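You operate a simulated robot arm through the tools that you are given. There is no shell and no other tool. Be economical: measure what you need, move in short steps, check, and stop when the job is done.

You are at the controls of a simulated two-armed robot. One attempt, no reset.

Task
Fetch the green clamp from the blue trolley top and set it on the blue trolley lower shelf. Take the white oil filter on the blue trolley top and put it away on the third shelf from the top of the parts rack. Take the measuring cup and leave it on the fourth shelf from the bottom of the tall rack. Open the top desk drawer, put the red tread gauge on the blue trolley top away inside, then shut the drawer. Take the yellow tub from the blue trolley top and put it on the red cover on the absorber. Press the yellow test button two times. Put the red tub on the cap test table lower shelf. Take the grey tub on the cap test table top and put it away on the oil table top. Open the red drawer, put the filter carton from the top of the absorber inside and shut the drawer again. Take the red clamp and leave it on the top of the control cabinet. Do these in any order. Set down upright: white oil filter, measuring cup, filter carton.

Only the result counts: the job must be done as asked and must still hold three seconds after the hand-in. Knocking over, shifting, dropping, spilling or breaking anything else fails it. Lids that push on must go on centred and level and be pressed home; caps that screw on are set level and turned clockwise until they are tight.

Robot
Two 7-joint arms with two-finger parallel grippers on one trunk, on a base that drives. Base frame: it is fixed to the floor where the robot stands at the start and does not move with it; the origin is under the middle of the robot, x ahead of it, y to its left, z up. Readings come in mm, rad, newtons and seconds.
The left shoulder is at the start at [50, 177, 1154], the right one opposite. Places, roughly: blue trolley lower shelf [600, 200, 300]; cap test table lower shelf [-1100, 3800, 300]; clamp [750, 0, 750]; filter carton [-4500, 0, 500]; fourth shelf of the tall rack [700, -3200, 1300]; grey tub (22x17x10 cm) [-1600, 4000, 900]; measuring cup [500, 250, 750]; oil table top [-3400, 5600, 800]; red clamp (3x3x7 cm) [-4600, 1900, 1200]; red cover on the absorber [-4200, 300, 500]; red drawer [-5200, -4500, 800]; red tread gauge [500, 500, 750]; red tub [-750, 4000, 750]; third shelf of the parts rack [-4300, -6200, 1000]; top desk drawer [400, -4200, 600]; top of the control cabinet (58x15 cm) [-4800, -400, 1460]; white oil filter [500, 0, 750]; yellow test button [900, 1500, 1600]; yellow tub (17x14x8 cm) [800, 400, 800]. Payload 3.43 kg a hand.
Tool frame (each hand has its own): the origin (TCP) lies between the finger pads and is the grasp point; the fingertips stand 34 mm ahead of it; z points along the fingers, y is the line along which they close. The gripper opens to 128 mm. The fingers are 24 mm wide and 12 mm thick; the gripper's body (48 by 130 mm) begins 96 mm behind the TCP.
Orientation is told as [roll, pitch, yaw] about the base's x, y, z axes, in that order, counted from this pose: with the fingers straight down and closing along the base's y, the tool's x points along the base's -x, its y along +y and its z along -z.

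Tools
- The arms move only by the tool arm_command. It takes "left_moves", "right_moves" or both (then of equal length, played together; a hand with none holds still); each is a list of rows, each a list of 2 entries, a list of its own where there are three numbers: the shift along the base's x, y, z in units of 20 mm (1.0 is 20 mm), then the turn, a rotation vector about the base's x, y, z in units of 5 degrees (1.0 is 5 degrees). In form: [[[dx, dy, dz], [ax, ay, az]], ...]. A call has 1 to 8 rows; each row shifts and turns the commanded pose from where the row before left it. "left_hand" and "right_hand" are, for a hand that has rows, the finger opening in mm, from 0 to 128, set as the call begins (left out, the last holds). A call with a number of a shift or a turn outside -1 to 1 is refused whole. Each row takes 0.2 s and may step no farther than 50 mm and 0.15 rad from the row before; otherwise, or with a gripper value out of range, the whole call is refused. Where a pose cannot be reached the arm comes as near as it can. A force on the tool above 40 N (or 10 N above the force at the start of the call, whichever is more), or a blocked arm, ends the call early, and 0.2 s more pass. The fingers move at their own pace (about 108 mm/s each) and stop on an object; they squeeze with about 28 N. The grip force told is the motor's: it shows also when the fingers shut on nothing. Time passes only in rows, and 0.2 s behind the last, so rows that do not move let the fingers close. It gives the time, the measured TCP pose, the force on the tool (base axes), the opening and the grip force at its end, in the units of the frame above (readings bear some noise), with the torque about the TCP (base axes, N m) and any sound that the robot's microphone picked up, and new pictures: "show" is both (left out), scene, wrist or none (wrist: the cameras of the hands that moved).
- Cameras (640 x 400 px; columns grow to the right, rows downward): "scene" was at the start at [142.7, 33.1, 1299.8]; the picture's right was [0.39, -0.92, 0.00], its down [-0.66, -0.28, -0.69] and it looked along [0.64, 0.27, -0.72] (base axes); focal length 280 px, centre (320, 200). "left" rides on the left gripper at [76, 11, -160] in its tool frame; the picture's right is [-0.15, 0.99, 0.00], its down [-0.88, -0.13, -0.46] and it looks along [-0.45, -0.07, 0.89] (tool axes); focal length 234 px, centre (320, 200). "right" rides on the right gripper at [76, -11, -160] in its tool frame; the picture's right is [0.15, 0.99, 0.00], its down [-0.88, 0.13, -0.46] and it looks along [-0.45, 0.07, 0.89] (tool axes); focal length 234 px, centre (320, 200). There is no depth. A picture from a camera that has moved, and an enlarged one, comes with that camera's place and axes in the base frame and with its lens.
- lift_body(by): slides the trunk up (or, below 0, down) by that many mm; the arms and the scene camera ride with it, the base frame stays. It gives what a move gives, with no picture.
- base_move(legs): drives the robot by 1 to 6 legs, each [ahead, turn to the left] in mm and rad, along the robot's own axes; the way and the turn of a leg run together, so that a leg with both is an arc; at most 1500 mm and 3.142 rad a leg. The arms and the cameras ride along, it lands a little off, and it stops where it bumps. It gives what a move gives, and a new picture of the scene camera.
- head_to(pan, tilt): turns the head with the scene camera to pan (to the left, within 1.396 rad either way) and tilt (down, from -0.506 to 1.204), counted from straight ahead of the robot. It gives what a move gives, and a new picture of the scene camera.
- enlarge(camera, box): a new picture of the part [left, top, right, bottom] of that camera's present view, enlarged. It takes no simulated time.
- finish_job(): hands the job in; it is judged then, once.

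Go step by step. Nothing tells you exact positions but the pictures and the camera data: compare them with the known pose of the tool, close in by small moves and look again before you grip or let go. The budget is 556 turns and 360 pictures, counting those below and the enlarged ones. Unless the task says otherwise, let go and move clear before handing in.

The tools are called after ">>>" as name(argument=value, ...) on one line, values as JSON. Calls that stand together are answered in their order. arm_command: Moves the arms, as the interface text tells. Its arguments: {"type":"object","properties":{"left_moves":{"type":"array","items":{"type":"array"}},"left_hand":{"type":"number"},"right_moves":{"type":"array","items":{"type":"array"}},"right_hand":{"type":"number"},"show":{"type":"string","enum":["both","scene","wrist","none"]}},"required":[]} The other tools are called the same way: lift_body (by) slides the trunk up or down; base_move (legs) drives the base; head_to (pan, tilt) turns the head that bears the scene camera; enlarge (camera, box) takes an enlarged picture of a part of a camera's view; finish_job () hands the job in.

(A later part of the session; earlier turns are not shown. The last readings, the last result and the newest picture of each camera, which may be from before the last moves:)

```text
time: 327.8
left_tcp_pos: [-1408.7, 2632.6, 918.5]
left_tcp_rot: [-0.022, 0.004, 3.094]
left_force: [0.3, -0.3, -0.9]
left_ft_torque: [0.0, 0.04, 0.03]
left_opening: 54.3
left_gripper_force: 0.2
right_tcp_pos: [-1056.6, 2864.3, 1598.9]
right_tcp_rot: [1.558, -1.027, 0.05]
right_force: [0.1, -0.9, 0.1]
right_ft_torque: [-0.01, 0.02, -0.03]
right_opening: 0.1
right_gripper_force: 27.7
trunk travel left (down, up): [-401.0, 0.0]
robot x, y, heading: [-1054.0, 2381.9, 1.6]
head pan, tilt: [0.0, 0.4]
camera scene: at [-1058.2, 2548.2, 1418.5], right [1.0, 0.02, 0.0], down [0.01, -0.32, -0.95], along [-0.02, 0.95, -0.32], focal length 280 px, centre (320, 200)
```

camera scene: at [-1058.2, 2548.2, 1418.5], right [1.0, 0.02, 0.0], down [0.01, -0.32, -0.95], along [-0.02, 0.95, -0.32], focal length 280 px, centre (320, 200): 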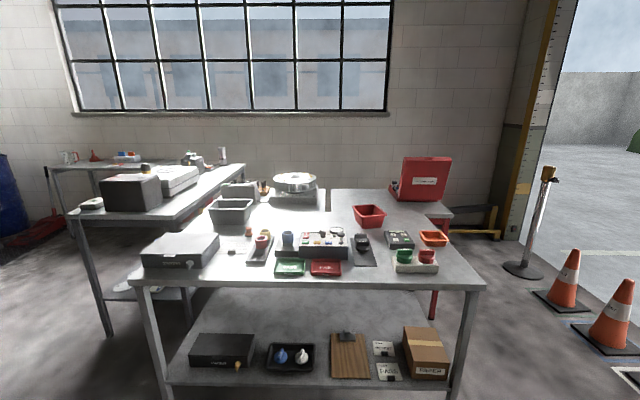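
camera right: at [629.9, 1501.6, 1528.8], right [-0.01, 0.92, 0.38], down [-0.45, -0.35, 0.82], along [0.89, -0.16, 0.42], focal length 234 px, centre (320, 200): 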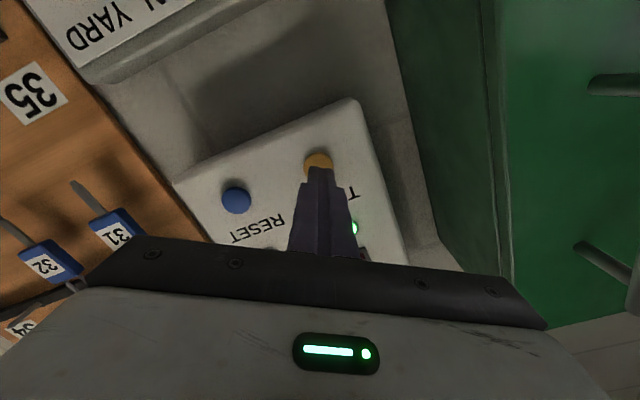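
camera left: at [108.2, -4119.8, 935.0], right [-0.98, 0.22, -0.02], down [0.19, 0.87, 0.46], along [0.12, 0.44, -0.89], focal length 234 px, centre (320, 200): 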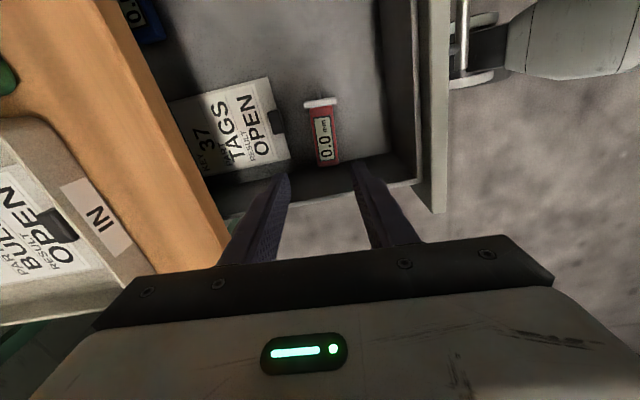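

The red tub sits near the right end of the cap test table and the grey tub near its left end. I'll drive around to the table's right side and face it.

>>> base_move(legs=[[0, -1.57], [1100, 0], [0, 1.56], [1640, 0], [0, 1.56]])

>>> head_to(pan=0, tilt=0.65)

```text
refused: 1640 is not a number from -1500 to 1500
```

```text
time: 328.6
left_tcp_pos: [-1410.6, 2631.8, 918.9]
left_tcp_rot: [-0.022, 0.004, 3.092]
left_force: [0.6, 0.0, -0.1]
left_ft_torque: [-0.01, -0.02, -0.02]
left_opening: 54.0
left_gripper_force: 0.1
right_tcp_pos: [-1056.3, 2866.5, 1598.2]
right_tcp_rot: [1.552, -1.027, 0.054]
right_force: [-0.1, 0.5, -0.3]
right_ft_torque: [-0.02, 0.04, 0.0]
right_opening: 0.1
right_gripper_force: 28.7
trunk travel left (down, up): [-401.0, 0.0]
robot x, y, heading: [-1053.9, 2382.6, 1.601]
head pan, tilt: [0.0, 0.649]
camera scene: at [-1058.3, 2548.4, 1417.4], right [1.0, 0.02, 0.0], down [0.01, -0.33, -0.94], along [-0.02, 0.94, -0.33], focal length 280 px, centre (320, 200)
```

scene: 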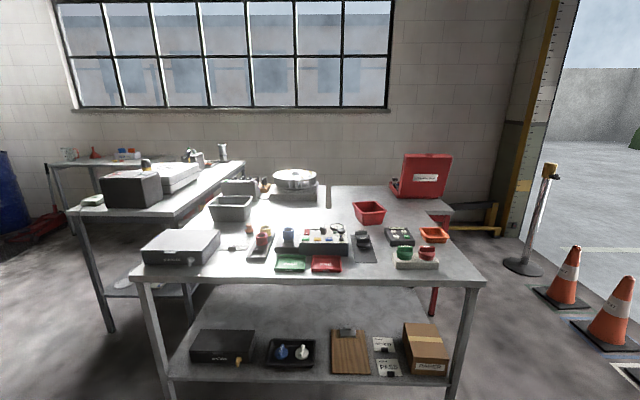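

>>> base_move(legs=[[0, -1.57], [1100, 0], [0, 1.56], [1500, 0], [100, 0], [0, 1.56]])

```text
time: 353.3
left_tcp_pos: [-232.1, 3686.8, 919.3]
left_tcp_rot: [-0.02, 0.004, -1.649]
left_force: [0.2, 0.6, -0.1]
left_ft_torque: [-0.03, 0.02, 0.03]
left_opening: 54.0
left_gripper_force: 0.0
right_tcp_pos: [-447.7, 4045.6, 1600.4]
right_tcp_rot: [1.567, -1.029, 1.588]
right_force: [-0.1, -0.6, 0.6]
right_ft_torque: [0.04, 0.0, 0.03]
right_opening: 0.0
right_gripper_force: 27.6
trunk travel left (down, up): [-401.0, 0.0]
robot x, y, heading: [28.2, 4037.5, 3.138]
head pan, tilt: [0.0, 0.649]
camera scene: at [-129.3, 4037.0, 1388.8], right [0.0, 1.0, 0.0], down [0.6, 0.0, -0.8], along [-0.8, 0.0, -0.6], focal length 280 px, centre (320, 200)
```

scene: 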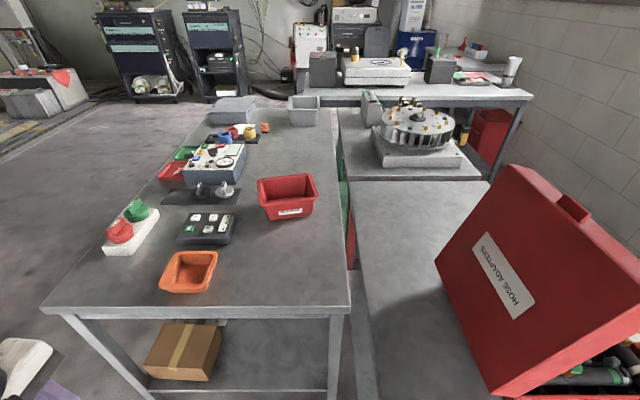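

>>> enlarge(camera="scene", box=[150, 140, 360, 300])

```text
2.50 times, centred on (255, 220) of scene
camera zoom: at [-129.3, 4037.0, 1388.8], right [0.0, 1.0, 0.0], down [0.6, 0.0, -0.8], along [-0.8, 0.0, -0.6], focal length 701 px, centre (482, 150)
```

zoom: 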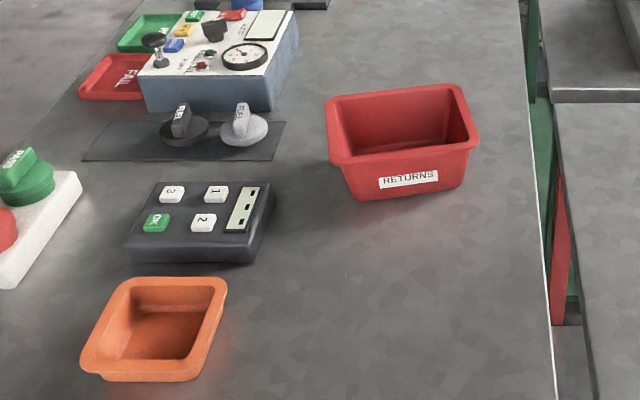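

The red RETURNS tub has its rim about 180 x 133 mm, centred near [-875, 3941], rim z about 875. I'll tilt the right hand to pinch its right-hand side wall, lowering trunk and arm and tucking the left hand.

>>> lift_body(by=-350)

>>> arm_command(right_moves=[[[0, -0.1, -1], [0.757, -0.732, 0.203]], [[0, -0.1, -1], [0.757, -0.732, 0.203]], [[0, -0.1, -1], [0.757, -0.732, 0.203]], [[0, -0.1, -1], [0.757, -0.732, 0.203]], [[0, -0.1, -1], [0.757, -0.732, 0.203]], [[0, -0.1, -1], [0.757, -0.732, 0.203]], [[0, -0.1, -1], [0.757, -0.732, 0.203]], [[0, -0.1, -1], [0.757, -0.732, 0.203]]], left_moves=[[[0.7, 0, 0.5], [0, 0, 0]], [[0.7, 0, 0.5], [0, 0, 0]], [[0.7, 0, 0.5], [0, 0, 0]], [[0.7, 0, 0.5], [0, 0, 0]], [[0.7, 0, 0.5], [0, 0, 0]], [[0.7, 0, 0.5], [0, 0, 0]], [[0.7, 0, 0.5], [0, 0, 0]], [[0.7, 0, 0.5], [0, 0, 0]]], show="none")

>>> arm_command(right_moves=[[[-0.3, 0, -1], [0, 0, 0]], [[-0.3, 0, -1], [0, 0, 0]], [[-0.3, 0, -1], [0, 0, 0]], [[-0.3, 0, -1], [0, 0, 0]], [[-0.3, 0, -1], [0, 0, 0]], [[-0.3, 0, -1], [0, 0, 0]], [[-0.3, 0, -1], [0, 0, 0]], [[-0.3, 0, -0.8], [0, 0, 0]]], right_hand=70, show="both")

```text
time: 356.7
left_tcp_pos: [-230.8, 3687.4, 568.1]
left_tcp_rot: [-0.019, 0.002, -1.649]
left_force: [0.1, -0.1, 0.4]
left_ft_torque: [-0.04, 0.02, 0.0]
left_opening: 54.3
left_gripper_force: 0.2
right_tcp_pos: [-448.9, 4045.6, 1251.1]
right_tcp_rot: [1.567, -1.028, 1.588]
right_force: [0.3, 0.4, -0.5]
right_ft_torque: [0.02, 0.0, 0.01]
right_opening: 0.0
right_gripper_force: 27.7
trunk travel left (down, up): [-51.0, 350.0]
robot x, y, heading: [31.6, 4037.9, 3.137]
head pan, tilt: [0.0, 0.649]
```

```text
time: 358.5
left_tcp_pos: [-187.8, 3634.5, 636.5]
left_tcp_rot: [-0.018, 0.004, -1.649]
left_force: [0.0, -0.5, -0.7]
left_ft_torque: [0.01, 0.0, 0.05]
left_opening: 54.3
left_gripper_force: 0.0
left hand out of reach, approached as far as the arm can: row 2, 3, 4, 5, 6, 7, 8
right_tcp_pos: [-448.0, 4029.6, 1091.1]
right_tcp_rot: [0.013, -1.036, 3.138]
right_force: [0.2, 0.0, 0.3]
right_ft_torque: [0.02, 0.02, 0.01]
right_opening: 0.4
right_gripper_force: 28.1
trunk travel left (down, up): [-51.0, 350.0]
robot x, y, heading: [30.3, 4035.0, 3.138]
head pan, tilt: [0.0, 0.649]
```

```text
time: 360.3
left_tcp_pos: [-187.4, 3634.9, 634.2]
left_tcp_rot: [-0.018, 0.005, -1.65]
left_force: [0.3, -1.2, 0.5]
left_ft_torque: [0.01, 0.0, -0.01]
left_opening: 53.8
left_gripper_force: 0.1
right_tcp_pos: [-495.3, 4029.3, 933.3]
right_tcp_rot: [0.007, -1.035, -3.137]
right_force: [0.2, 1.0, 0.7]
right_ft_torque: [0.02, 0.02, 0.01]
right_opening: 70.0
right_gripper_force: 0.0
trunk travel left (down, up): [-51.0, 350.0]
robot x, y, heading: [30.4, 4038.1, 3.136]
head pan, tilt: [0.0, 0.649]
camera scene: at [-129.3, 4037.1, 1038.8], right [0.0, 1.0, 0.0], down [0.61, 0.0, -0.8], along [-0.8, 0.0, -0.61], focal length 280 px, centre (320, 200)
camera right: at [-321.1, 4042.8, 948.4], right [0.09, -0.99, -0.12], down [-0.05, -0.13, 0.99], along [-0.99, -0.08, -0.06], focal length 234 px, centre (320, 200)
```

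scene: 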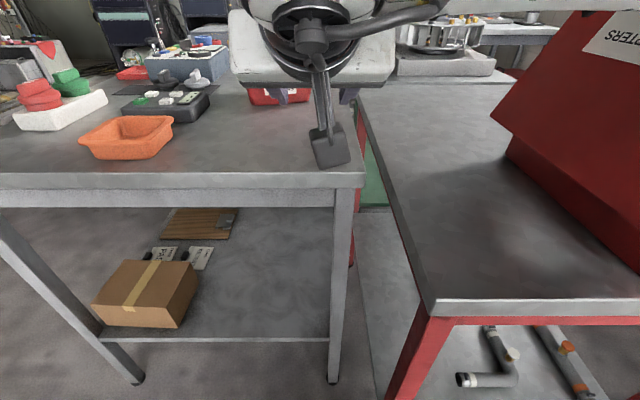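
right: 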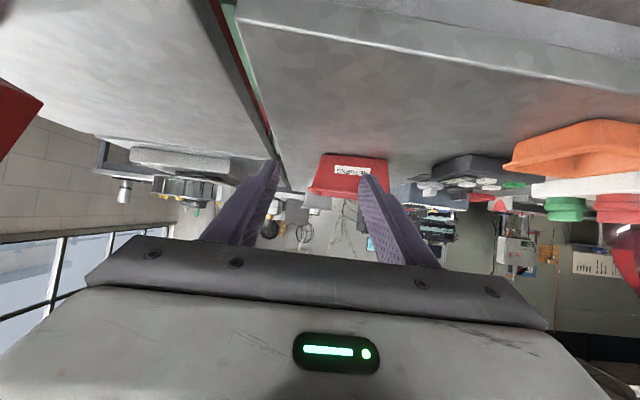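

>>> base_move(legs=[[235, 0.003]])

>>> arm_command(right_moves=[[[0, 0, 0], [0, 0, 0]]], show="wrist")

```text
time: 361.6
left_tcp_pos: [-257.2, 3633.6, 635.2]
left_tcp_rot: [-0.018, 0.007, -1.645]
left_force: [-0.5, 0.6, 0.6]
left_ft_torque: [0.02, -0.01, -0.01]
left_opening: 54.1
left_gripper_force: 0.1
right_tcp_pos: [-567.1, 4025.3, 935.5]
right_tcp_rot: [0.011, -1.04, -3.136]
right_force: [-0.1, 0.2, -0.3]
right_ft_torque: [0.02, -0.02, -0.01]
right_opening: 69.9
right_gripper_force: 0.0
trunk travel left (down, up): [-51.0, 350.0]
robot x, y, heading: [-45.6, 4034.1, 3.138]
head pan, tilt: [0.0, 0.649]
stopped in leg 1: the robot was blocked; the commanded pose is now the measured one
camera scene: at [-201.7, 4036.5, 1038.8], right [0.0, 1.0, 0.0], down [0.6, 0.0, -0.8], along [-0.8, 0.0, -0.6], focal length 280 px, centre (320, 200)
```

scene: 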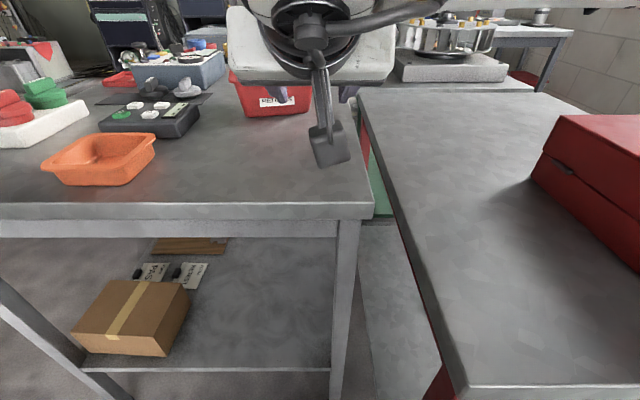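

```text
time: 362.0
left_tcp_pos: [-258.7, 3633.9, 634.8]
left_tcp_rot: [-0.018, 0.005, -1.645]
left_force: [0.0, 0.3, -0.3]
left_ft_torque: [0.04, 0.0, 0.02]
left_opening: 54.1
left_gripper_force: 0.1
right_tcp_pos: [-568.1, 4026.6, 936.1]
right_tcp_rot: [0.011, -1.04, -3.138]
right_force: [-0.1, -0.5, -1.2]
right_ft_torque: [0.01, 0.0, -0.02]
right_opening: 70.1
right_gripper_force: 0.0
trunk travel left (down, up): [-51.0, 350.0]
robot x, y, heading: [-44.5, 4032.7, 3.141]
head pan, tilt: [0.0, 0.649]
camera right: at [-393.1, 4041.4, 950.4], right [0.09, -0.99, -0.12], down [-0.05, -0.12, 0.99], along [-0.99, -0.08, -0.06], focal length 234 px, centre (320, 200)
```

right: 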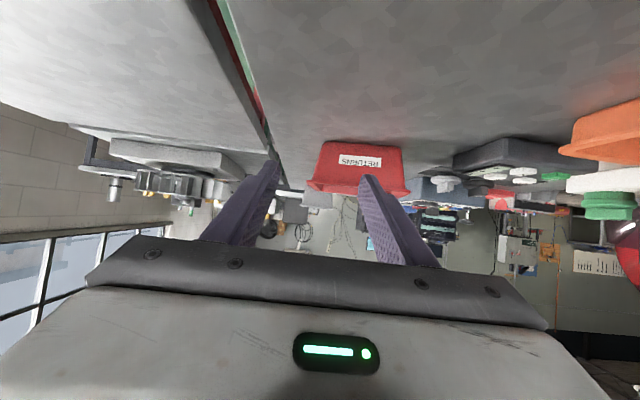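

The base bumped the neighbouring red table, so I'll back off and shift 200 mm left before approaching again.

>>> base_move(legs=[[-250, 0], [0, 1.57], [200, 0], [0, -1.57], [370, 0]])

>>> arm_command(right_moves=[[[0, 0, 0], [0, 0, 0]]], show="wrist")

```text
time: 374.6
left_tcp_pos: [-390.5, 3443.7, 635.0]
left_tcp_rot: [-0.015, 0.005, -1.663]
left_force: [-0.7, -0.5, -0.2]
left_ft_torque: [0.03, -0.03, 0.03]
left_opening: 54.0
left_gripper_force: 0.0
right_tcp_pos: [-694.5, 3842.2, 935.7]
right_tcp_rot: [0.011, -1.041, 3.129]
right_force: [1.1, 0.4, 0.5]
right_ft_torque: [0.01, -0.01, 0.03]
right_opening: 70.0
right_gripper_force: 0.2
trunk travel left (down, up): [-51.0, 350.0]
robot x, y, heading: [-173.3, 3840.4, 3.12]
head pan, tilt: [0.0, 0.649]
camera scene: at [-327.7, 3846.5, 1038.8], right [0.02, 1.0, 0.0], down [0.6, -0.01, -0.8], along [-0.8, 0.02, -0.6], focal length 280 px, centre (320, 200)
```

scene: 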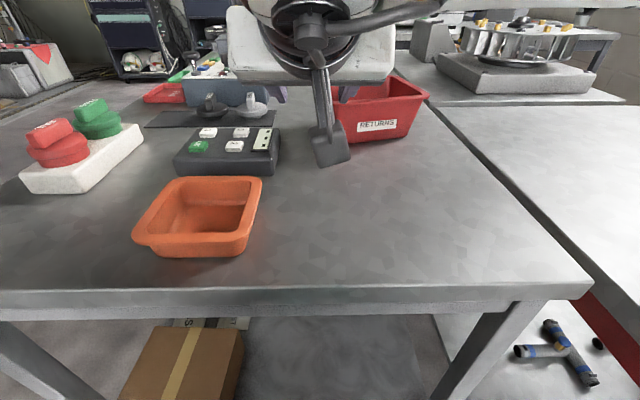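

```text
time: 375.0
left_tcp_pos: [-390.7, 3444.4, 635.1]
left_tcp_rot: [-0.017, 0.004, -1.662]
left_force: [-0.2, 0.3, 0.2]
left_ft_torque: [-0.04, 0.0, -0.02]
left_opening: 53.9
left_gripper_force: 0.0
right_tcp_pos: [-694.6, 3843.8, 936.2]
right_tcp_rot: [0.013, -1.039, 3.129]
right_force: [0.3, -0.3, -0.1]
right_ft_torque: [0.03, -0.01, 0.02]
right_opening: 70.1
right_gripper_force: 0.1
trunk travel left (down, up): [-51.0, 350.0]
robot x, y, heading: [-168.2, 3842.3, 3.124]
head pan, tilt: [0.0, 0.649]
camera right: at [-518.9, 3854.7, 950.4], right [0.07, -0.99, -0.12], down [-0.05, -0.12, 0.99], along [-1.0, -0.07, -0.06], focal length 234 px, centre (320, 200)
```

right: 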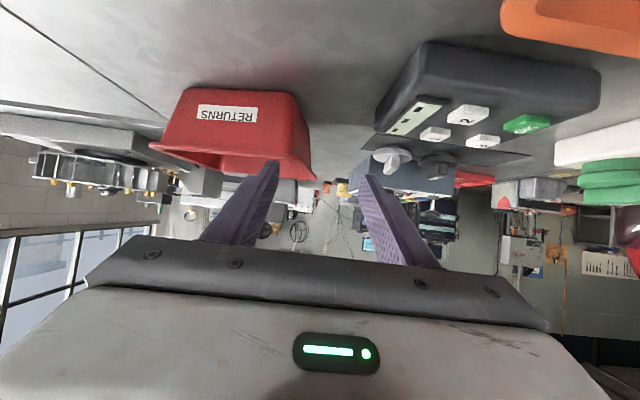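

The near-left wall (y about 3850) is right in line. Its slope is about 17°, so I'll roll the hand to match, then slide the fingers over the rim.

>>> arm_command(right_moves=[[[-0.6, -0.1, 0], [0.85, 0, 0]], [[-0.6, -0.1, 0], [0.85, 0, 0]], [[-0.6, -0.1, 0], [0.85, 0, 0]], [[-0.6, -0.1, 0], [0.85, 0, 0]]], right_hand=60, show="both")

```text
time: 376.0
left_tcp_pos: [-392.3, 3445.2, 635.5]
left_tcp_rot: [-0.018, 0.007, -1.661]
left_force: [0.3, -0.1, 0.6]
left_ft_torque: [0.01, 0.02, -0.03]
left_opening: 54.0
left_gripper_force: 0.1
right_tcp_pos: [-742.8, 3833.8, 935.7]
right_tcp_rot: [-0.537, -0.972, -2.687]
right_force: [0.0, 0.7, 0.4]
right_ft_torque: [-0.03, -0.03, -0.01]
right_opening: 59.9
right_gripper_force: 0.1
trunk travel left (down, up): [-51.0, 350.0]
robot x, y, heading: [-173.2, 3841.1, 3.123]
head pan, tilt: [0.0, 0.649]
camera scene: at [-327.7, 3846.5, 1038.8], right [0.02, 1.0, 0.0], down [0.6, -0.01, -0.8], along [-0.8, 0.02, -0.6], focal length 280 px, centre (320, 200)
camera right: at [-567.5, 3841.1, 953.0], right [0.07, -0.91, -0.41], down [-0.05, -0.41, 0.91], along [-1.0, -0.05, -0.08], focal length 234 px, centre (320, 200)
```

scene: 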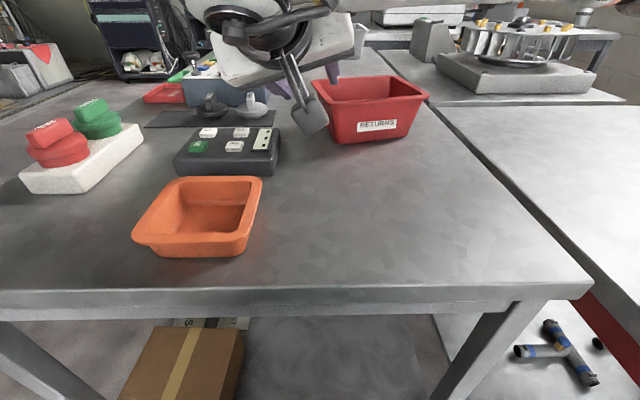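
right: 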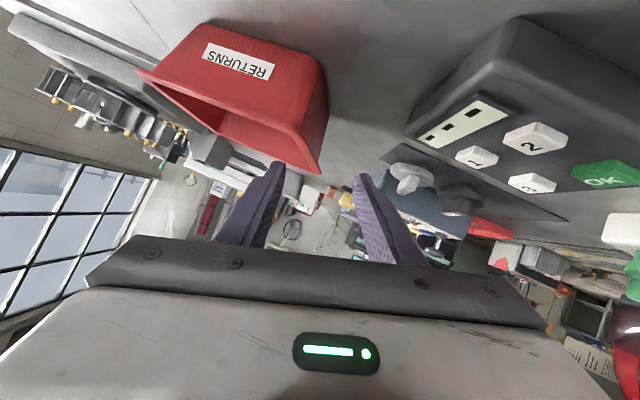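

>>> arm_command(right_moves=[[[-0.95, 0.17, -0.5], [0, 0, 0]], [[-0.95, 0.17, -0.5], [0, 0, 0]], [[-0.95, 0.17, -0.5], [0, 0, 0]]], show="wrist")

```text
time: 376.8
left_tcp_pos: [-391.1, 3444.5, 635.4]
left_tcp_rot: [-0.018, 0.005, -1.662]
left_force: [1.0, -0.9, -0.3]
left_ft_torque: [-0.01, -0.01, 0.02]
left_opening: 54.2
left_gripper_force: 0.1
right_tcp_pos: [-799.5, 3845.6, 906.2]
right_tcp_rot: [-0.535, -0.973, -2.69]
right_force: [0.3, 0.5, -0.1]
right_ft_torque: [-0.05, 0.01, 0.01]
right_opening: 60.0
right_gripper_force: 0.1
trunk travel left (down, up): [-51.0, 350.0]
robot x, y, heading: [-170.0, 3839.8, 3.122]
head pan, tilt: [0.0, 0.649]
camera right: at [-623.9, 3851.5, 923.3], right [0.07, -0.91, -0.4], down [-0.05, -0.41, 0.91], along [-1.0, -0.04, -0.08], focal length 234 px, centre (320, 200)
```

right: 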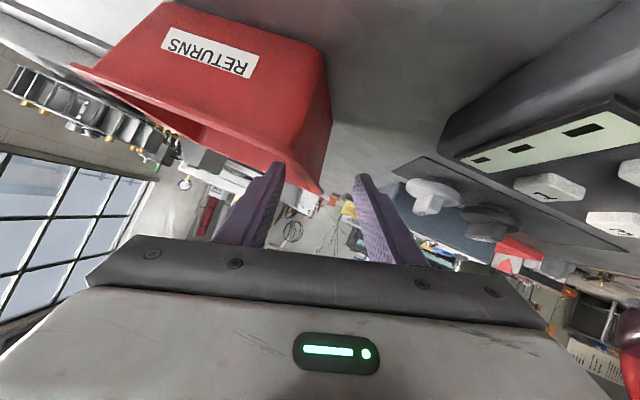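

>>> arm_command(right_moves=[[[-1, 0.15, -0.6], [0, 0, 0]], [[-0.8, 0.15, -0.7], [0, 0, 0]]], show="both")

```text
time: 377.4
left_tcp_pos: [-392.4, 3445.1, 635.3]
left_tcp_rot: [-0.018, 0.005, -1.66]
left_force: [0.2, -0.7, -0.5]
left_ft_torque: [-0.02, 0.05, 0.03]
left_opening: 53.9
left_gripper_force: 0.0
right_tcp_pos: [-836.4, 3850.5, 879.6]
right_tcp_rot: [-0.535, -0.971, -2.687]
right_force: [-0.7, 0.6, 0.2]
right_ft_torque: [-0.02, 0.0, 0.01]
right_opening: 60.0
right_gripper_force: 0.0
trunk travel left (down, up): [-51.0, 350.0]
robot x, y, heading: [-171.7, 3843.5, 3.121]
head pan, tilt: [0.0, 0.649]
camera scene: at [-327.7, 3846.5, 1038.8], right [0.02, 1.0, 0.0], down [0.6, -0.01, -0.8], along [-0.8, 0.02, -0.6], focal length 280 px, centre (320, 200)
camera right: at [-660.4, 3857.8, 896.4], right [0.07, -0.91, -0.4], down [-0.05, -0.41, 0.91], along [-1.0, -0.05, -0.08], focal length 234 px, centre (320, 200)
```

scene: 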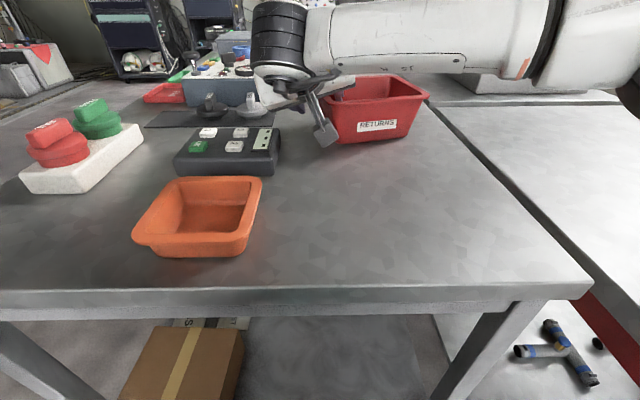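
right: 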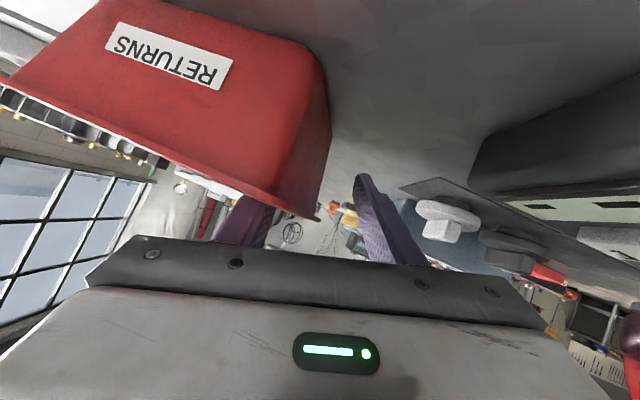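

The fingers straddle the wall. I'll close the grip and lift a little.

>>> arm_command(right_moves=[[[0, 0, 0], [0, 0, 0]], [[0, 0, 0], [0, 0, 0]], [[0, 0, 0], [0, 0, 0]]], right_hand=0, show="none")

>>> arm_command(right_moves=[[[0, 0, 0.3], [0, 0, 0]], [[0, 0, 0.5], [0, 0, 0]], [[0, 0, 0.7], [0, 0, 0]]], show="both")

```text
time: 378.2
left_tcp_pos: [-392.3, 3444.1, 634.6]
left_tcp_rot: [-0.018, 0.005, -1.662]
left_force: [0.3, -0.9, 0.0]
left_ft_torque: [-0.03, -0.03, 0.01]
left_opening: 54.1
left_gripper_force: 0.1
right_tcp_pos: [-835.7, 3850.6, 879.6]
right_tcp_rot: [-0.536, -0.974, -2.687]
right_force: [0.2, 0.0, 1.6]
right_ft_torque: [-0.01, -0.18, 0.07]
right_opening: 12.2
right_gripper_force: 27.8
trunk travel left (down, up): [-51.0, 350.0]
robot x, y, heading: [-170.3, 3842.8, 3.122]
head pan, tilt: [0.0, 0.649]
```

```text
time: 379.0
left_tcp_pos: [-390.8, 3444.9, 635.7]
left_tcp_rot: [-0.015, 0.006, -1.661]
left_force: [-0.1, 0.3, 0.2]
left_ft_torque: [-0.01, 0.01, -0.05]
left_opening: 54.0
left_gripper_force: 0.0
right_tcp_pos: [-833.8, 3850.3, 908.8]
right_tcp_rot: [-0.533, -0.971, -2.689]
right_force: [0.4, 0.2, -2.2]
right_ft_torque: [-0.12, -0.01, -0.04]
right_opening: 12.0
right_gripper_force: 28.5
trunk travel left (down, up): [-51.0, 350.0]
robot x, y, heading: [-168.5, 3842.5, 3.126]
head pan, tilt: [0.0, 0.649]
camera scene: at [-327.9, 3846.5, 1038.8], right [0.02, 1.0, 0.0], down [0.6, -0.01, -0.8], along [-0.8, 0.02, -0.6], focal length 280 px, centre (320, 200)
camera right: at [-659.0, 3857.5, 926.4], right [0.07, -0.91, -0.4], down [-0.05, -0.41, 0.91], along [-1.0, -0.05, -0.08], focal length 234 px, centre (320, 200)
```

scene: 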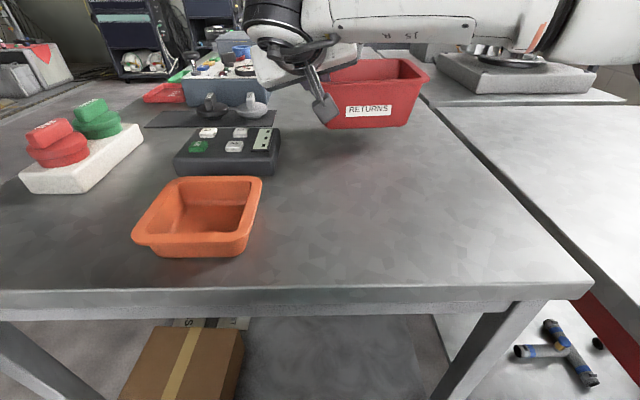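
right: 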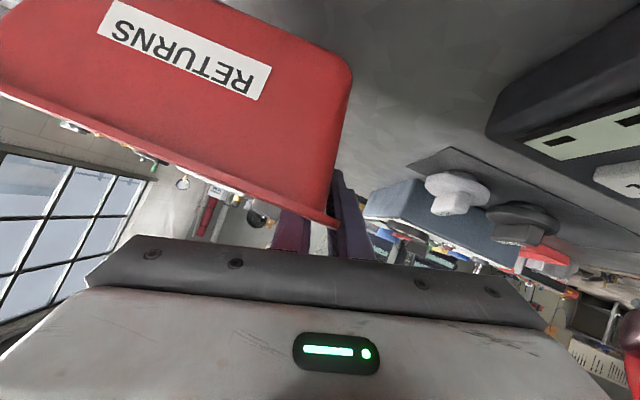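

The red tub is held level. I'll raise it, back away from the table, and lower it toward the shelf height.

>>> arm_command(right_moves=[[[0, 0, 1], [0, 0, 0]], [[0, 0, 1], [0, 0, 0]]], show="none")

>>> base_move(legs=[[-500, 0.015]])

>>> lift_body(by=-51)

>>> arm_command(right_moves=[[[0, -0.35, -1], [0, 0, 0]], [[0, -0.35, -1], [0, 0, 0]], [[0, -0.35, -1], [0, 0, 0]], [[0, -0.35, -1], [0, 0, 0]], [[0, -0.35, -1], [0, 0, 0]], [[0, -0.35, -1], [0, 0, 0]], [[0, -0.35, -1], [0, 0, 0]], [[0, -0.35, -1], [0, 0, 0]]], show="none")

>>> arm_command(right_moves=[[[0, 0, -1], [0, 0, 0]], [[0, 0, -1], [0, 0, 0]], [[0, 0, -1], [0, 0, 0]], [[0, 0, -1], [0, 0, 0]], [[0, 0, -1], [0, 0, 0]], [[0, 0, -1], [0, 0, 0]], [[0, 0, -1], [0, 0, 0]], [[0, 0, -1], [0, 0, 0]]], show="none")

>>> arm_command(right_moves=[[[0, 0, -1], [0, 0, 0]], [[0, 0, -1], [0, 0, 0]], [[0, 0, -1], [0, 0, 0]], [[0, 0, -1], [0, 0, 0]], [[0, 0, -1], [0, 0, 0]], [[0, 0, -1], [0, 0, 0]]], show="both")

```text
time: 379.6
left_tcp_pos: [-391.7, 3444.3, 634.3]
left_tcp_rot: [-0.018, 0.005, -1.661]
left_force: [-0.3, 0.4, 0.7]
left_ft_torque: [-0.01, 0.0, 0.0]
left_opening: 54.1
left_gripper_force: 0.0
right_tcp_pos: [-834.8, 3851.3, 950.9]
right_tcp_rot: [-0.534, -0.971, -2.688]
right_force: [-1.1, 0.2, -1.1]
right_ft_torque: [-0.11, 0.04, 0.05]
right_opening: 12.0
right_gripper_force: 28.3
trunk travel left (down, up): [-51.0, 350.0]
robot x, y, heading: [-169.0, 3842.3, 3.122]
head pan, tilt: [0.0, 0.649]
```

```text
time: 382.5
left_tcp_pos: [106.4, 3435.7, 634.9]
left_tcp_rot: [-0.018, 0.005, -1.647]
left_force: [0.1, 0.4, -0.9]
left_ft_torque: [-0.06, 0.05, 0.01]
left_opening: 54.0
left_gripper_force: 0.0
right_tcp_pos: [-342.5, 3835.2, 949.1]
right_tcp_rot: [-0.534, -0.97, -2.673]
right_force: [0.0, -0.5, -1.1]
right_ft_torque: [-0.18, 0.04, -0.05]
right_opening: 12.2
right_gripper_force: 28.1
trunk travel left (down, up): [-51.0, 350.0]
robot x, y, heading: [321.5, 3838.3, 3.132]
head pan, tilt: [0.0, 0.649]
camera scene: at [164.0, 3838.2, 1038.8], right [0.0, 1.0, 0.0], down [0.6, 0.0, -0.8], along [-0.8, 0.0, -0.6], focal length 280 px, centre (320, 200)
```

scene: 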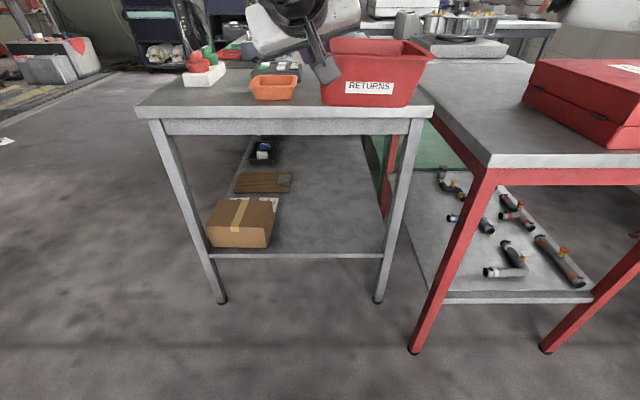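

```text
time: 383.4
left_tcp_pos: [106.2, 3435.6, 584.7]
left_tcp_rot: [-0.018, 0.005, -1.646]
left_force: [0.2, -0.7, -0.3]
left_ft_torque: [0.0, 0.01, -0.03]
left_opening: 54.2
left_gripper_force: 0.1
right_tcp_pos: [-343.8, 3834.1, 899.4]
right_tcp_rot: [-0.532, -0.97, -2.675]
right_force: [-0.1, -0.1, -1.7]
right_ft_torque: [-0.17, 0.05, -0.01]
right_opening: 12.0
right_gripper_force: 28.0
trunk travel left (down, up): [0.0, 401.0]
robot x, y, heading: [322.5, 3835.0, 3.136]
head pan, tilt: [0.0, 0.649]
```

```text
time: 385.2
left_tcp_pos: [106.6, 3435.7, 584.5]
left_tcp_rot: [-0.017, 0.005, -1.647]
left_force: [1.0, -0.7, 0.8]
left_ft_torque: [-0.02, -0.03, 0.01]
left_opening: 54.1
left_gripper_force: 0.1
right_tcp_pos: [-344.4, 3779.9, 737.4]
right_tcp_rot: [-0.534, -0.974, -2.675]
right_force: [0.6, 0.0, -2.1]
right_ft_torque: [-0.16, -0.02, 0.02]
right_opening: 12.2
right_gripper_force: 28.0
trunk travel left (down, up): [0.0, 401.0]
robot x, y, heading: [321.6, 3837.0, 3.136]
head pan, tilt: [0.0, 0.649]
```

```text
time: 387.1
left_tcp_pos: [106.1, 3435.0, 585.2]
left_tcp_rot: [-0.019, 0.007, -1.646]
left_force: [0.1, 0.2, -0.3]
left_ft_torque: [0.01, -0.02, -0.02]
left_opening: 53.9
left_gripper_force: 0.1
right_tcp_pos: [-342.5, 3778.8, 576.8]
right_tcp_rot: [-0.531, -0.975, -2.676]
right_force: [0.4, 1.0, -0.9]
right_ft_torque: [-0.1, 0.01, -0.05]
right_opening: 11.9
right_gripper_force: 27.8
trunk travel left (down, up): [0.0, 401.0]
robot x, y, heading: [322.2, 3835.6, 3.136]
head pan, tilt: [0.0, 0.649]
```

```text
time: 388.4
left_tcp_pos: [105.9, 3436.4, 585.2]
left_tcp_rot: [-0.019, 0.008, -1.644]
left_force: [-0.3, 1.2, 1.1]
left_ft_torque: [0.0, -0.03, 0.02]
left_opening: 54.0
left_gripper_force: 0.0
right_tcp_pos: [-354.8, 3798.3, 464.7]
right_tcp_rot: [-0.547, -0.983, -2.691]
right_force: [0.0, 0.3, -2.8]
right_ft_torque: [-0.1, -0.01, -0.06]
right_opening: 11.7
right_gripper_force: 28.2
trunk travel left (down, up): [0.0, 401.0]
robot x, y, heading: [321.2, 3835.3, 3.132]
head pan, tilt: [0.0, 0.649]
camera scene: at [164.0, 3838.2, 988.1], right [0.0, 1.0, 0.0], down [0.6, 0.0, -0.8], along [-0.8, 0.0, -0.6], focal length 280 px, centre (320, 200)
camera right: at [-179.2, 3803.3, 480.6], right [0.06, -0.91, -0.41], down [-0.05, -0.41, 0.91], along [-1.0, -0.03, -0.07], focal length 234 px, centre (320, 200)
```

scene: 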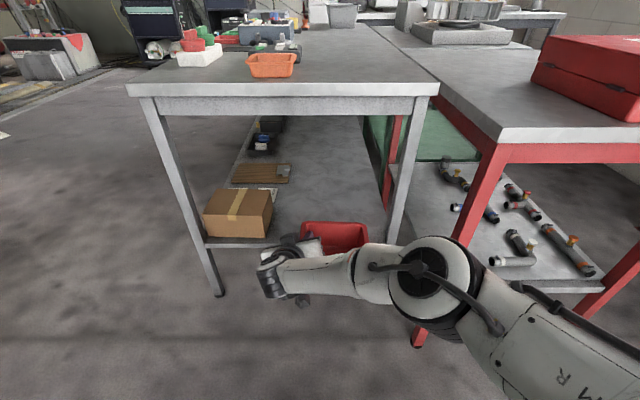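
right: 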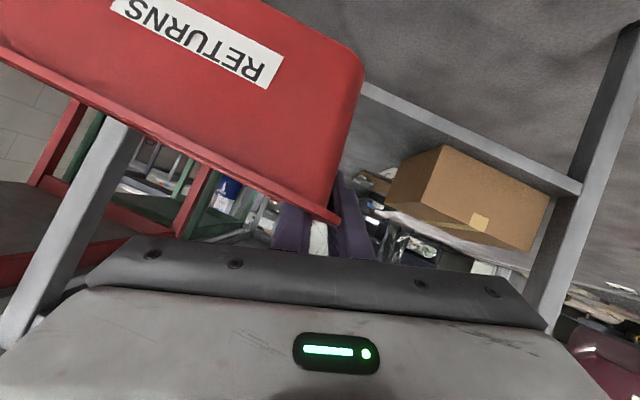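

I'm at the reach limit, so I'll pull the arm in while lowering, then drive in.

>>> arm_command(right_moves=[[[1, -0.3, 0], [0, 0, 0]], [[1, -0.3, 0], [0, 0, 0]], [[1, -0.3, -0.5], [0, 0, 0]], [[1, 0, -0.5], [0, 0, 0]], [[1, 0, -0.5], [0, 0, 0]], [[1, 0, -0.5], [0, 0, 0]]], show="none")

>>> base_move(legs=[[330, 0.008]])

>>> arm_command(right_moves=[[[0, 0, 0], [0, 0, 0]]], show="wrist")

```text
time: 390.1
left_tcp_pos: [106.1, 3436.7, 584.0]
left_tcp_rot: [-0.018, 0.005, -1.645]
left_force: [-1.1, -0.2, -0.6]
left_ft_torque: [0.0, -0.03, 0.03]
left_opening: 54.0
left_gripper_force: 0.1
right_tcp_pos: [-248.0, 3798.6, 424.3]
right_tcp_rot: [-0.563, -0.983, -2.712]
right_force: [-1.1, -0.4, -1.2]
right_ft_torque: [-0.09, 0.05, 0.07]
right_opening: 12.1
right_gripper_force: 28.3
trunk travel left (down, up): [0.0, 401.0]
robot x, y, heading: [324.4, 3837.4, 3.132]
head pan, tilt: [0.0, 0.649]
stopped in row 6 (right hand): the arm was blocked; the commanded pose is now the measured one
```

```text
time: 392.2
left_tcp_pos: [-225.5, 3433.4, 585.2]
left_tcp_rot: [-0.017, 0.005, -1.638]
left_force: [-0.4, 0.0, -0.6]
left_ft_torque: [0.01, -0.01, 0.01]
left_opening: 54.0
left_gripper_force: 0.0
right_tcp_pos: [-582.3, 3792.4, 424.4]
right_tcp_rot: [-0.563, -0.983, -2.701]
right_force: [0.4, -0.9, -1.9]
right_ft_torque: [-0.14, 0.01, -0.08]
right_opening: 11.8
right_gripper_force: 27.7
trunk travel left (down, up): [0.0, 401.0]
robot x, y, heading: [-13.2, 3834.6, -3.137]
head pan, tilt: [0.0, 0.649]
camera scene: at [-170.8, 3836.9, 988.0], right [0.0, 1.0, 0.0], down [0.6, 0.0, -0.8], along [-0.8, 0.0, -0.6], focal length 280 px, centre (320, 200)
```

scene: 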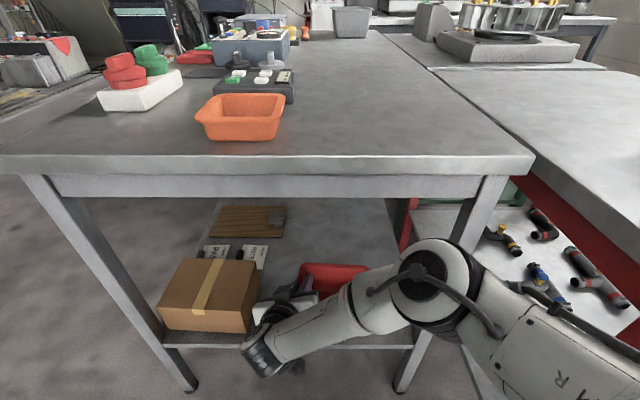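

```text
time: 392.6
left_tcp_pos: [-223.9, 3434.2, 584.1]
left_tcp_rot: [-0.019, 0.006, -1.638]
left_force: [0.5, 0.3, -0.4]
left_ft_torque: [-0.02, 0.03, 0.01]
left_opening: 54.0
left_gripper_force: 0.0
right_tcp_pos: [-583.8, 3794.8, 423.3]
right_tcp_rot: [-0.564, -0.983, -2.705]
right_force: [-0.3, 1.7, -3.2]
right_ft_torque: [-0.21, 0.03, -0.1]
right_opening: 11.8
right_gripper_force: 28.3
trunk travel left (down, up): [0.0, 401.0]
robot x, y, heading: [-10.8, 3835.0, -3.136]
head pan, tilt: [0.0, 0.649]
camera right: at [-407.4, 3793.6, 437.8], right [0.03, -0.91, -0.41], down [-0.06, -0.42, 0.91], along [-1.0, 0.0, -0.06], focal length 234 px, centre (320, 200)
```

right: 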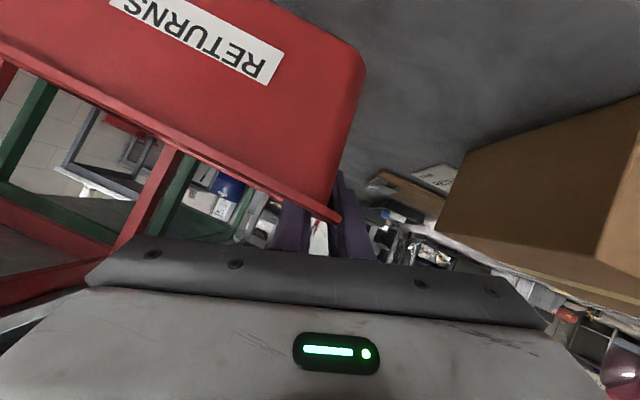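

The tub is fully over the shelf now. I'll lower it gently.

>>> arm_command(right_moves=[[[0, 0, -0.5], [0, 0, 0]], [[0, 0, -0.5], [0, 0, 0]], [[0, 0, -0.4], [0, 0, 0]], [[0, 0, -0.3], [0, 0, 0]], [[0, 0, -0.3], [0, 0, 0]]], show="wrist")

```text
time: 394.1
left_tcp_pos: [-225.0, 3433.6, 583.5]
left_tcp_rot: [-0.018, 0.005, -1.639]
left_force: [-0.3, -1.0, -0.3]
left_ft_torque: [-0.01, -0.01, 0.0]
left_opening: 53.9
left_gripper_force: 0.0
right_tcp_pos: [-605.5, 3827.6, 389.9]
right_tcp_rot: [-0.6, -0.994, -2.729]
right_force: [-0.3, -0.3, -2.0]
right_ft_torque: [-0.17, 0.03, -0.05]
right_opening: 12.2
right_gripper_force: 27.7
trunk travel left (down, up): [0.0, 401.0]
robot x, y, heading: [-14.4, 3837.4, -3.137]
head pan, tilt: [0.0, 0.649]
stopped in row 5 (right hand): the arm was blocked; the commanded pose is now the measured one
camera right: at [-430.8, 3818.0, 401.0], right [-0.03, -0.9, -0.43], down [-0.06, -0.42, 0.9], along [-1.0, 0.05, -0.04], focal length 234 px, centre (320, 200)
```

right: 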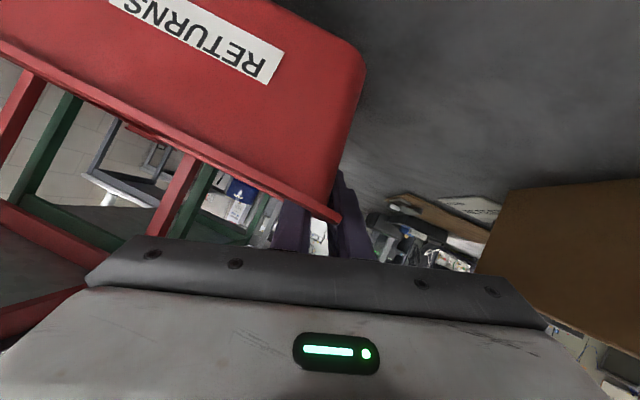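

>>> arm_command(right_moves=[[[0.5, 0, -0.2], [0, 0, 0]], [[0.5, 0, -0.3], [0, 0, 0]], [[0, 0, -0.3], [0, 0, 0]]], show="none")

```text
time: 394.9
left_tcp_pos: [-225.6, 3433.3, 584.7]
left_tcp_rot: [-0.018, 0.004, -1.636]
left_force: [0.9, 0.2, -0.5]
left_ft_torque: [-0.02, 0.0, -0.01]
left_opening: 54.0
left_gripper_force: 0.1
right_tcp_pos: [-594.1, 3835.6, 378.7]
right_tcp_rot: [-0.613, -1.0, -2.729]
right_force: [0.3, 0.5, -1.9]
right_ft_torque: [-0.14, 0.04, -0.05]
right_opening: 12.2
right_gripper_force: 28.2
trunk travel left (down, up): [0.0, 401.0]
robot x, y, heading: [-14.2, 3837.4, -3.134]
head pan, tilt: [0.0, 0.649]
```

>>> arm_command(right_moves=[[[0.2, 0, -0.3], [0, 0, 0]], [[0.2, 0, -0.3], [0, 0, 0]], [[0, 0, -0.3], [0, 0, 0]]], show="wrist")

```text
time: 395.9
left_tcp_pos: [-223.6, 3434.4, 584.0]
left_tcp_rot: [-0.017, 0.004, -1.637]
left_force: [0.2, -0.2, 0.2]
left_ft_torque: [0.0, 0.0, -0.01]
left_opening: 53.9
left_gripper_force: 0.1
right_tcp_pos: [-598.9, 3850.1, 367.7]
right_tcp_rot: [-0.639, -1.014, -2.729]
right_force: [0.3, 0.0, 4.8]
right_ft_torque: [-0.07, -0.45, 0.07]
right_opening: 11.9
right_gripper_force: 28.0
trunk travel left (down, up): [0.0, 401.0]
robot x, y, heading: [-11.7, 3838.0, -3.137]
head pan, tilt: [0.0, 0.649]
stopped in row 3 (right hand): the arm was blocked; the commanded pose is now the measured one
camera right: at [-423.6, 3834.3, 373.4], right [-0.07, -0.9, -0.44], down [-0.05, -0.43, 0.9], along [-1.0, 0.09, -0.01], focal length 234 px, centre (320, 200)
```

right: 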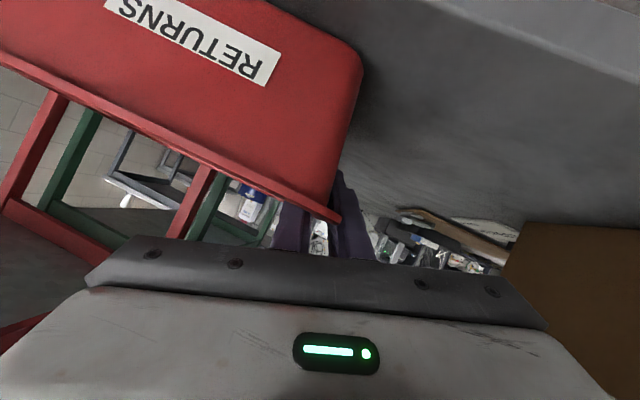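

The tub touches the shelf. I'll open the fingers and withdraw along the tool axis.

>>> arm_command(right_moves=[[[0, 0, 0], [0, 0, 0]], [[0, 0, 0], [0, 0, 0]]], right_hand=50, show="none")

>>> arm_command(right_moves=[[[0.7, -0.17, 0.6], [0, 0, 0]], [[0.9, -0.17, 0.6], [0, 0, 0]], [[0.9, -0.17, 0.55], [0, 0, 0]], [[0.9, -0.17, 0.53], [0, 0, 0]]], show="wrist")

```text
time: 396.4
left_tcp_pos: [-225.2, 3433.1, 585.5]
left_tcp_rot: [-0.016, 0.004, -1.638]
left_force: [-0.1, 0.5, -0.2]
left_ft_torque: [0.01, -0.01, -0.05]
left_opening: 53.8
left_gripper_force: 0.1
right_tcp_pos: [-598.3, 3850.2, 366.9]
right_tcp_rot: [-0.635, -1.014, -2.731]
right_force: [0.5, 0.2, -0.1]
right_ft_torque: [0.04, 0.0, 0.0]
right_opening: 50.1
right_gripper_force: 0.0
trunk travel left (down, up): [0.0, 401.0]
robot x, y, heading: [-10.9, 3837.7, -3.14]
head pan, tilt: [0.0, 0.649]
```

```text
time: 397.4
left_tcp_pos: [-225.2, 3433.2, 584.9]
left_tcp_rot: [-0.018, 0.005, -1.636]
left_force: [0.5, 0.3, 0.0]
left_ft_torque: [0.0, 0.02, 0.02]
left_opening: 54.2
left_gripper_force: 0.1
right_tcp_pos: [-528.9, 3833.5, 413.3]
right_tcp_rot: [-0.632, -1.016, -2.729]
right_force: [-0.4, 0.7, 0.7]
right_ft_torque: [0.0, 0.01, 0.02]
right_opening: 49.9
right_gripper_force: 0.0
trunk travel left (down, up): [0.0, 401.0]
robot x, y, heading: [-11.4, 3835.6, -3.136]
head pan, tilt: [0.0, 0.649]
camera right: at [-352.8, 3818.0, 419.7], right [-0.07, -0.9, -0.43], down [-0.05, -0.43, 0.9], along [-1.0, 0.08, -0.02], focal length 234 px, centre (320, 200)
```

right: 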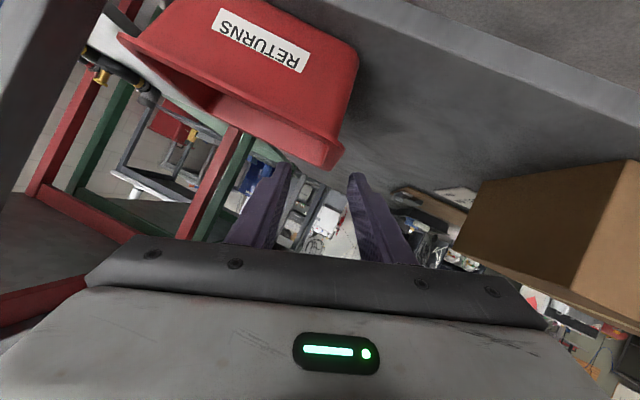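

The red tub sits on the lower shelf. Next, the grey tub: I'll back out, raise the trunk, and drive around to the front of the table near its left end.

>>> base_move(legs=[[-300, 0]])

>>> lift_body(by=270)

>>> base_move(legs=[[0, 1.57], [950, 0], [0, -1.57], [1500, 0], [490, 0], [0, -1.57]])

```text
time: 399.5
left_tcp_pos: [71.7, 3435.5, 584.2]
left_tcp_rot: [-0.017, 0.005, -1.641]
left_force: [-1.3, -0.6, 0.7]
left_ft_torque: [-0.01, 0.01, 0.02]
left_opening: 54.1
left_gripper_force: 0.1
right_tcp_pos: [-230.1, 3835.8, 413.8]
right_tcp_rot: [-0.633, -1.015, -2.733]
right_force: [-0.2, 0.3, 1.5]
right_ft_torque: [0.0, 0.03, 0.01]
right_opening: 49.9
right_gripper_force: 0.1
trunk travel left (down, up): [0.0, 401.0]
robot x, y, heading: [284.1, 3835.0, -3.138]
head pan, tilt: [0.0, 0.649]
camera scene: at [127.0, 3838.1, 988.0], right [0.0, 1.0, 0.0], down [0.6, 0.0, -0.8], along [-0.8, 0.0, -0.6], focal length 280 px, centre (320, 200)
```

scene: 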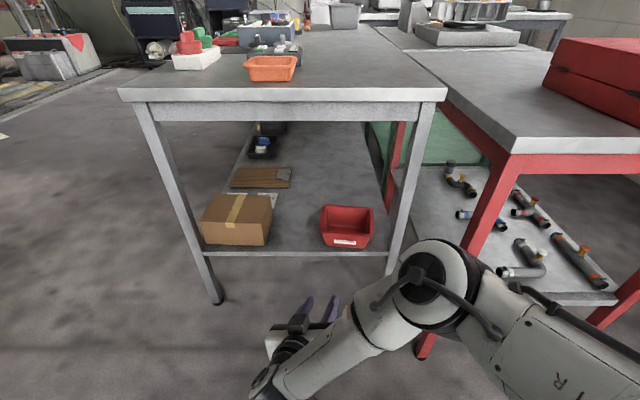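

```text
time: 402.2
left_tcp_pos: [72.2, 3435.0, 854.9]
left_tcp_rot: [-0.017, 0.006, -1.639]
left_force: [0.5, -0.1, -0.2]
left_ft_torque: [0.0, 0.02, 0.02]
left_opening: 53.9
left_gripper_force: 0.1
right_tcp_pos: [-231.3, 3835.2, 682.8]
right_tcp_rot: [-0.633, -1.015, -2.732]
right_force: [-0.2, 0.6, -0.1]
right_ft_torque: [0.02, -0.02, 0.01]
right_opening: 50.1
right_gripper_force: 0.0
trunk travel left (down, up): [-270.0, 131.0]
robot x, y, heading: [287.6, 3838.8, -3.138]
head pan, tilt: [0.0, 0.649]
```

```text
time: 408.6
left_tcp_pos: [673.2, 3263.7, 853.4]
left_tcp_rot: [0.015, 0.01, -0.073]
left_force: [-1.7, 1.8, -1.6]
left_ft_torque: [-0.22, -0.13, 0.07]
left_opening: 53.9
left_gripper_force: 0.0
right_tcp_pos: [264.6, 2961.2, 683.3]
right_tcp_rot: [-0.633, -1.015, -1.189]
right_force: [0.4, 0.4, 0.1]
right_ft_torque: [-0.01, -0.01, 0.0]
right_opening: 50.2
right_gripper_force: 0.0
trunk travel left (down, up): [-270.0, 131.0]
robot x, y, heading: [281.3, 3475.6, -1.6]
head pan, tilt: [0.0, 0.649]
stopped in leg 2: the force on the tool passed its limit (the readings are from after the stop); the commanded pose is now the measured one
camera scene: at [272.7, 3322.0, 1257.9], right [-1.0, 0.02, 0.0], down [0.01, 0.6, -0.8], along [-0.02, -0.8, -0.6], focal length 280 px, centre (320, 200)
```

scene: 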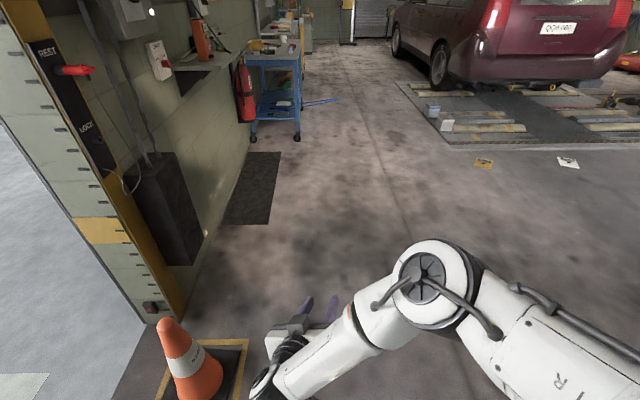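

The left hand touched something near the doorway. I'll look to the left before moving.

>>> head_to(pan=1.0, tilt=0.7)

```text
time: 409.8
left_tcp_pos: [673.2, 3264.3, 853.4]
left_tcp_rot: [0.016, 0.01, -0.072]
left_force: [-2.8, 5.6, -3.4]
left_ft_torque: [-0.6, -0.19, 0.22]
left_opening: 54.2
left_gripper_force: 0.1
right_tcp_pos: [265.1, 2962.2, 683.3]
right_tcp_rot: [-0.633, -1.015, -1.189]
right_force: [0.6, 0.1, 1.1]
right_ft_torque: [-0.01, -0.01, 0.01]
right_opening: 50.1
right_gripper_force: 0.0
trunk travel left (down, up): [-270.0, 131.0]
robot x, y, heading: [279.5, 3474.8, -1.6]
head pan, tilt: [1.0, 0.7]
camera scene: at [345.0, 3361.1, 1253.7], right [-0.56, -0.83, 0.0], down [-0.53, 0.36, -0.77], along [0.63, -0.43, -0.64], focal length 280 px, centre (320, 200)
```

scene: 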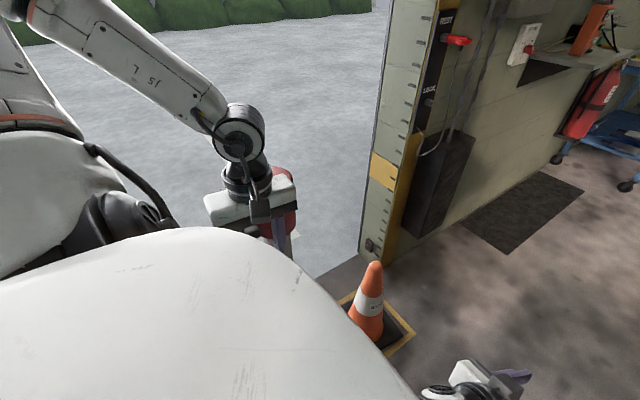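

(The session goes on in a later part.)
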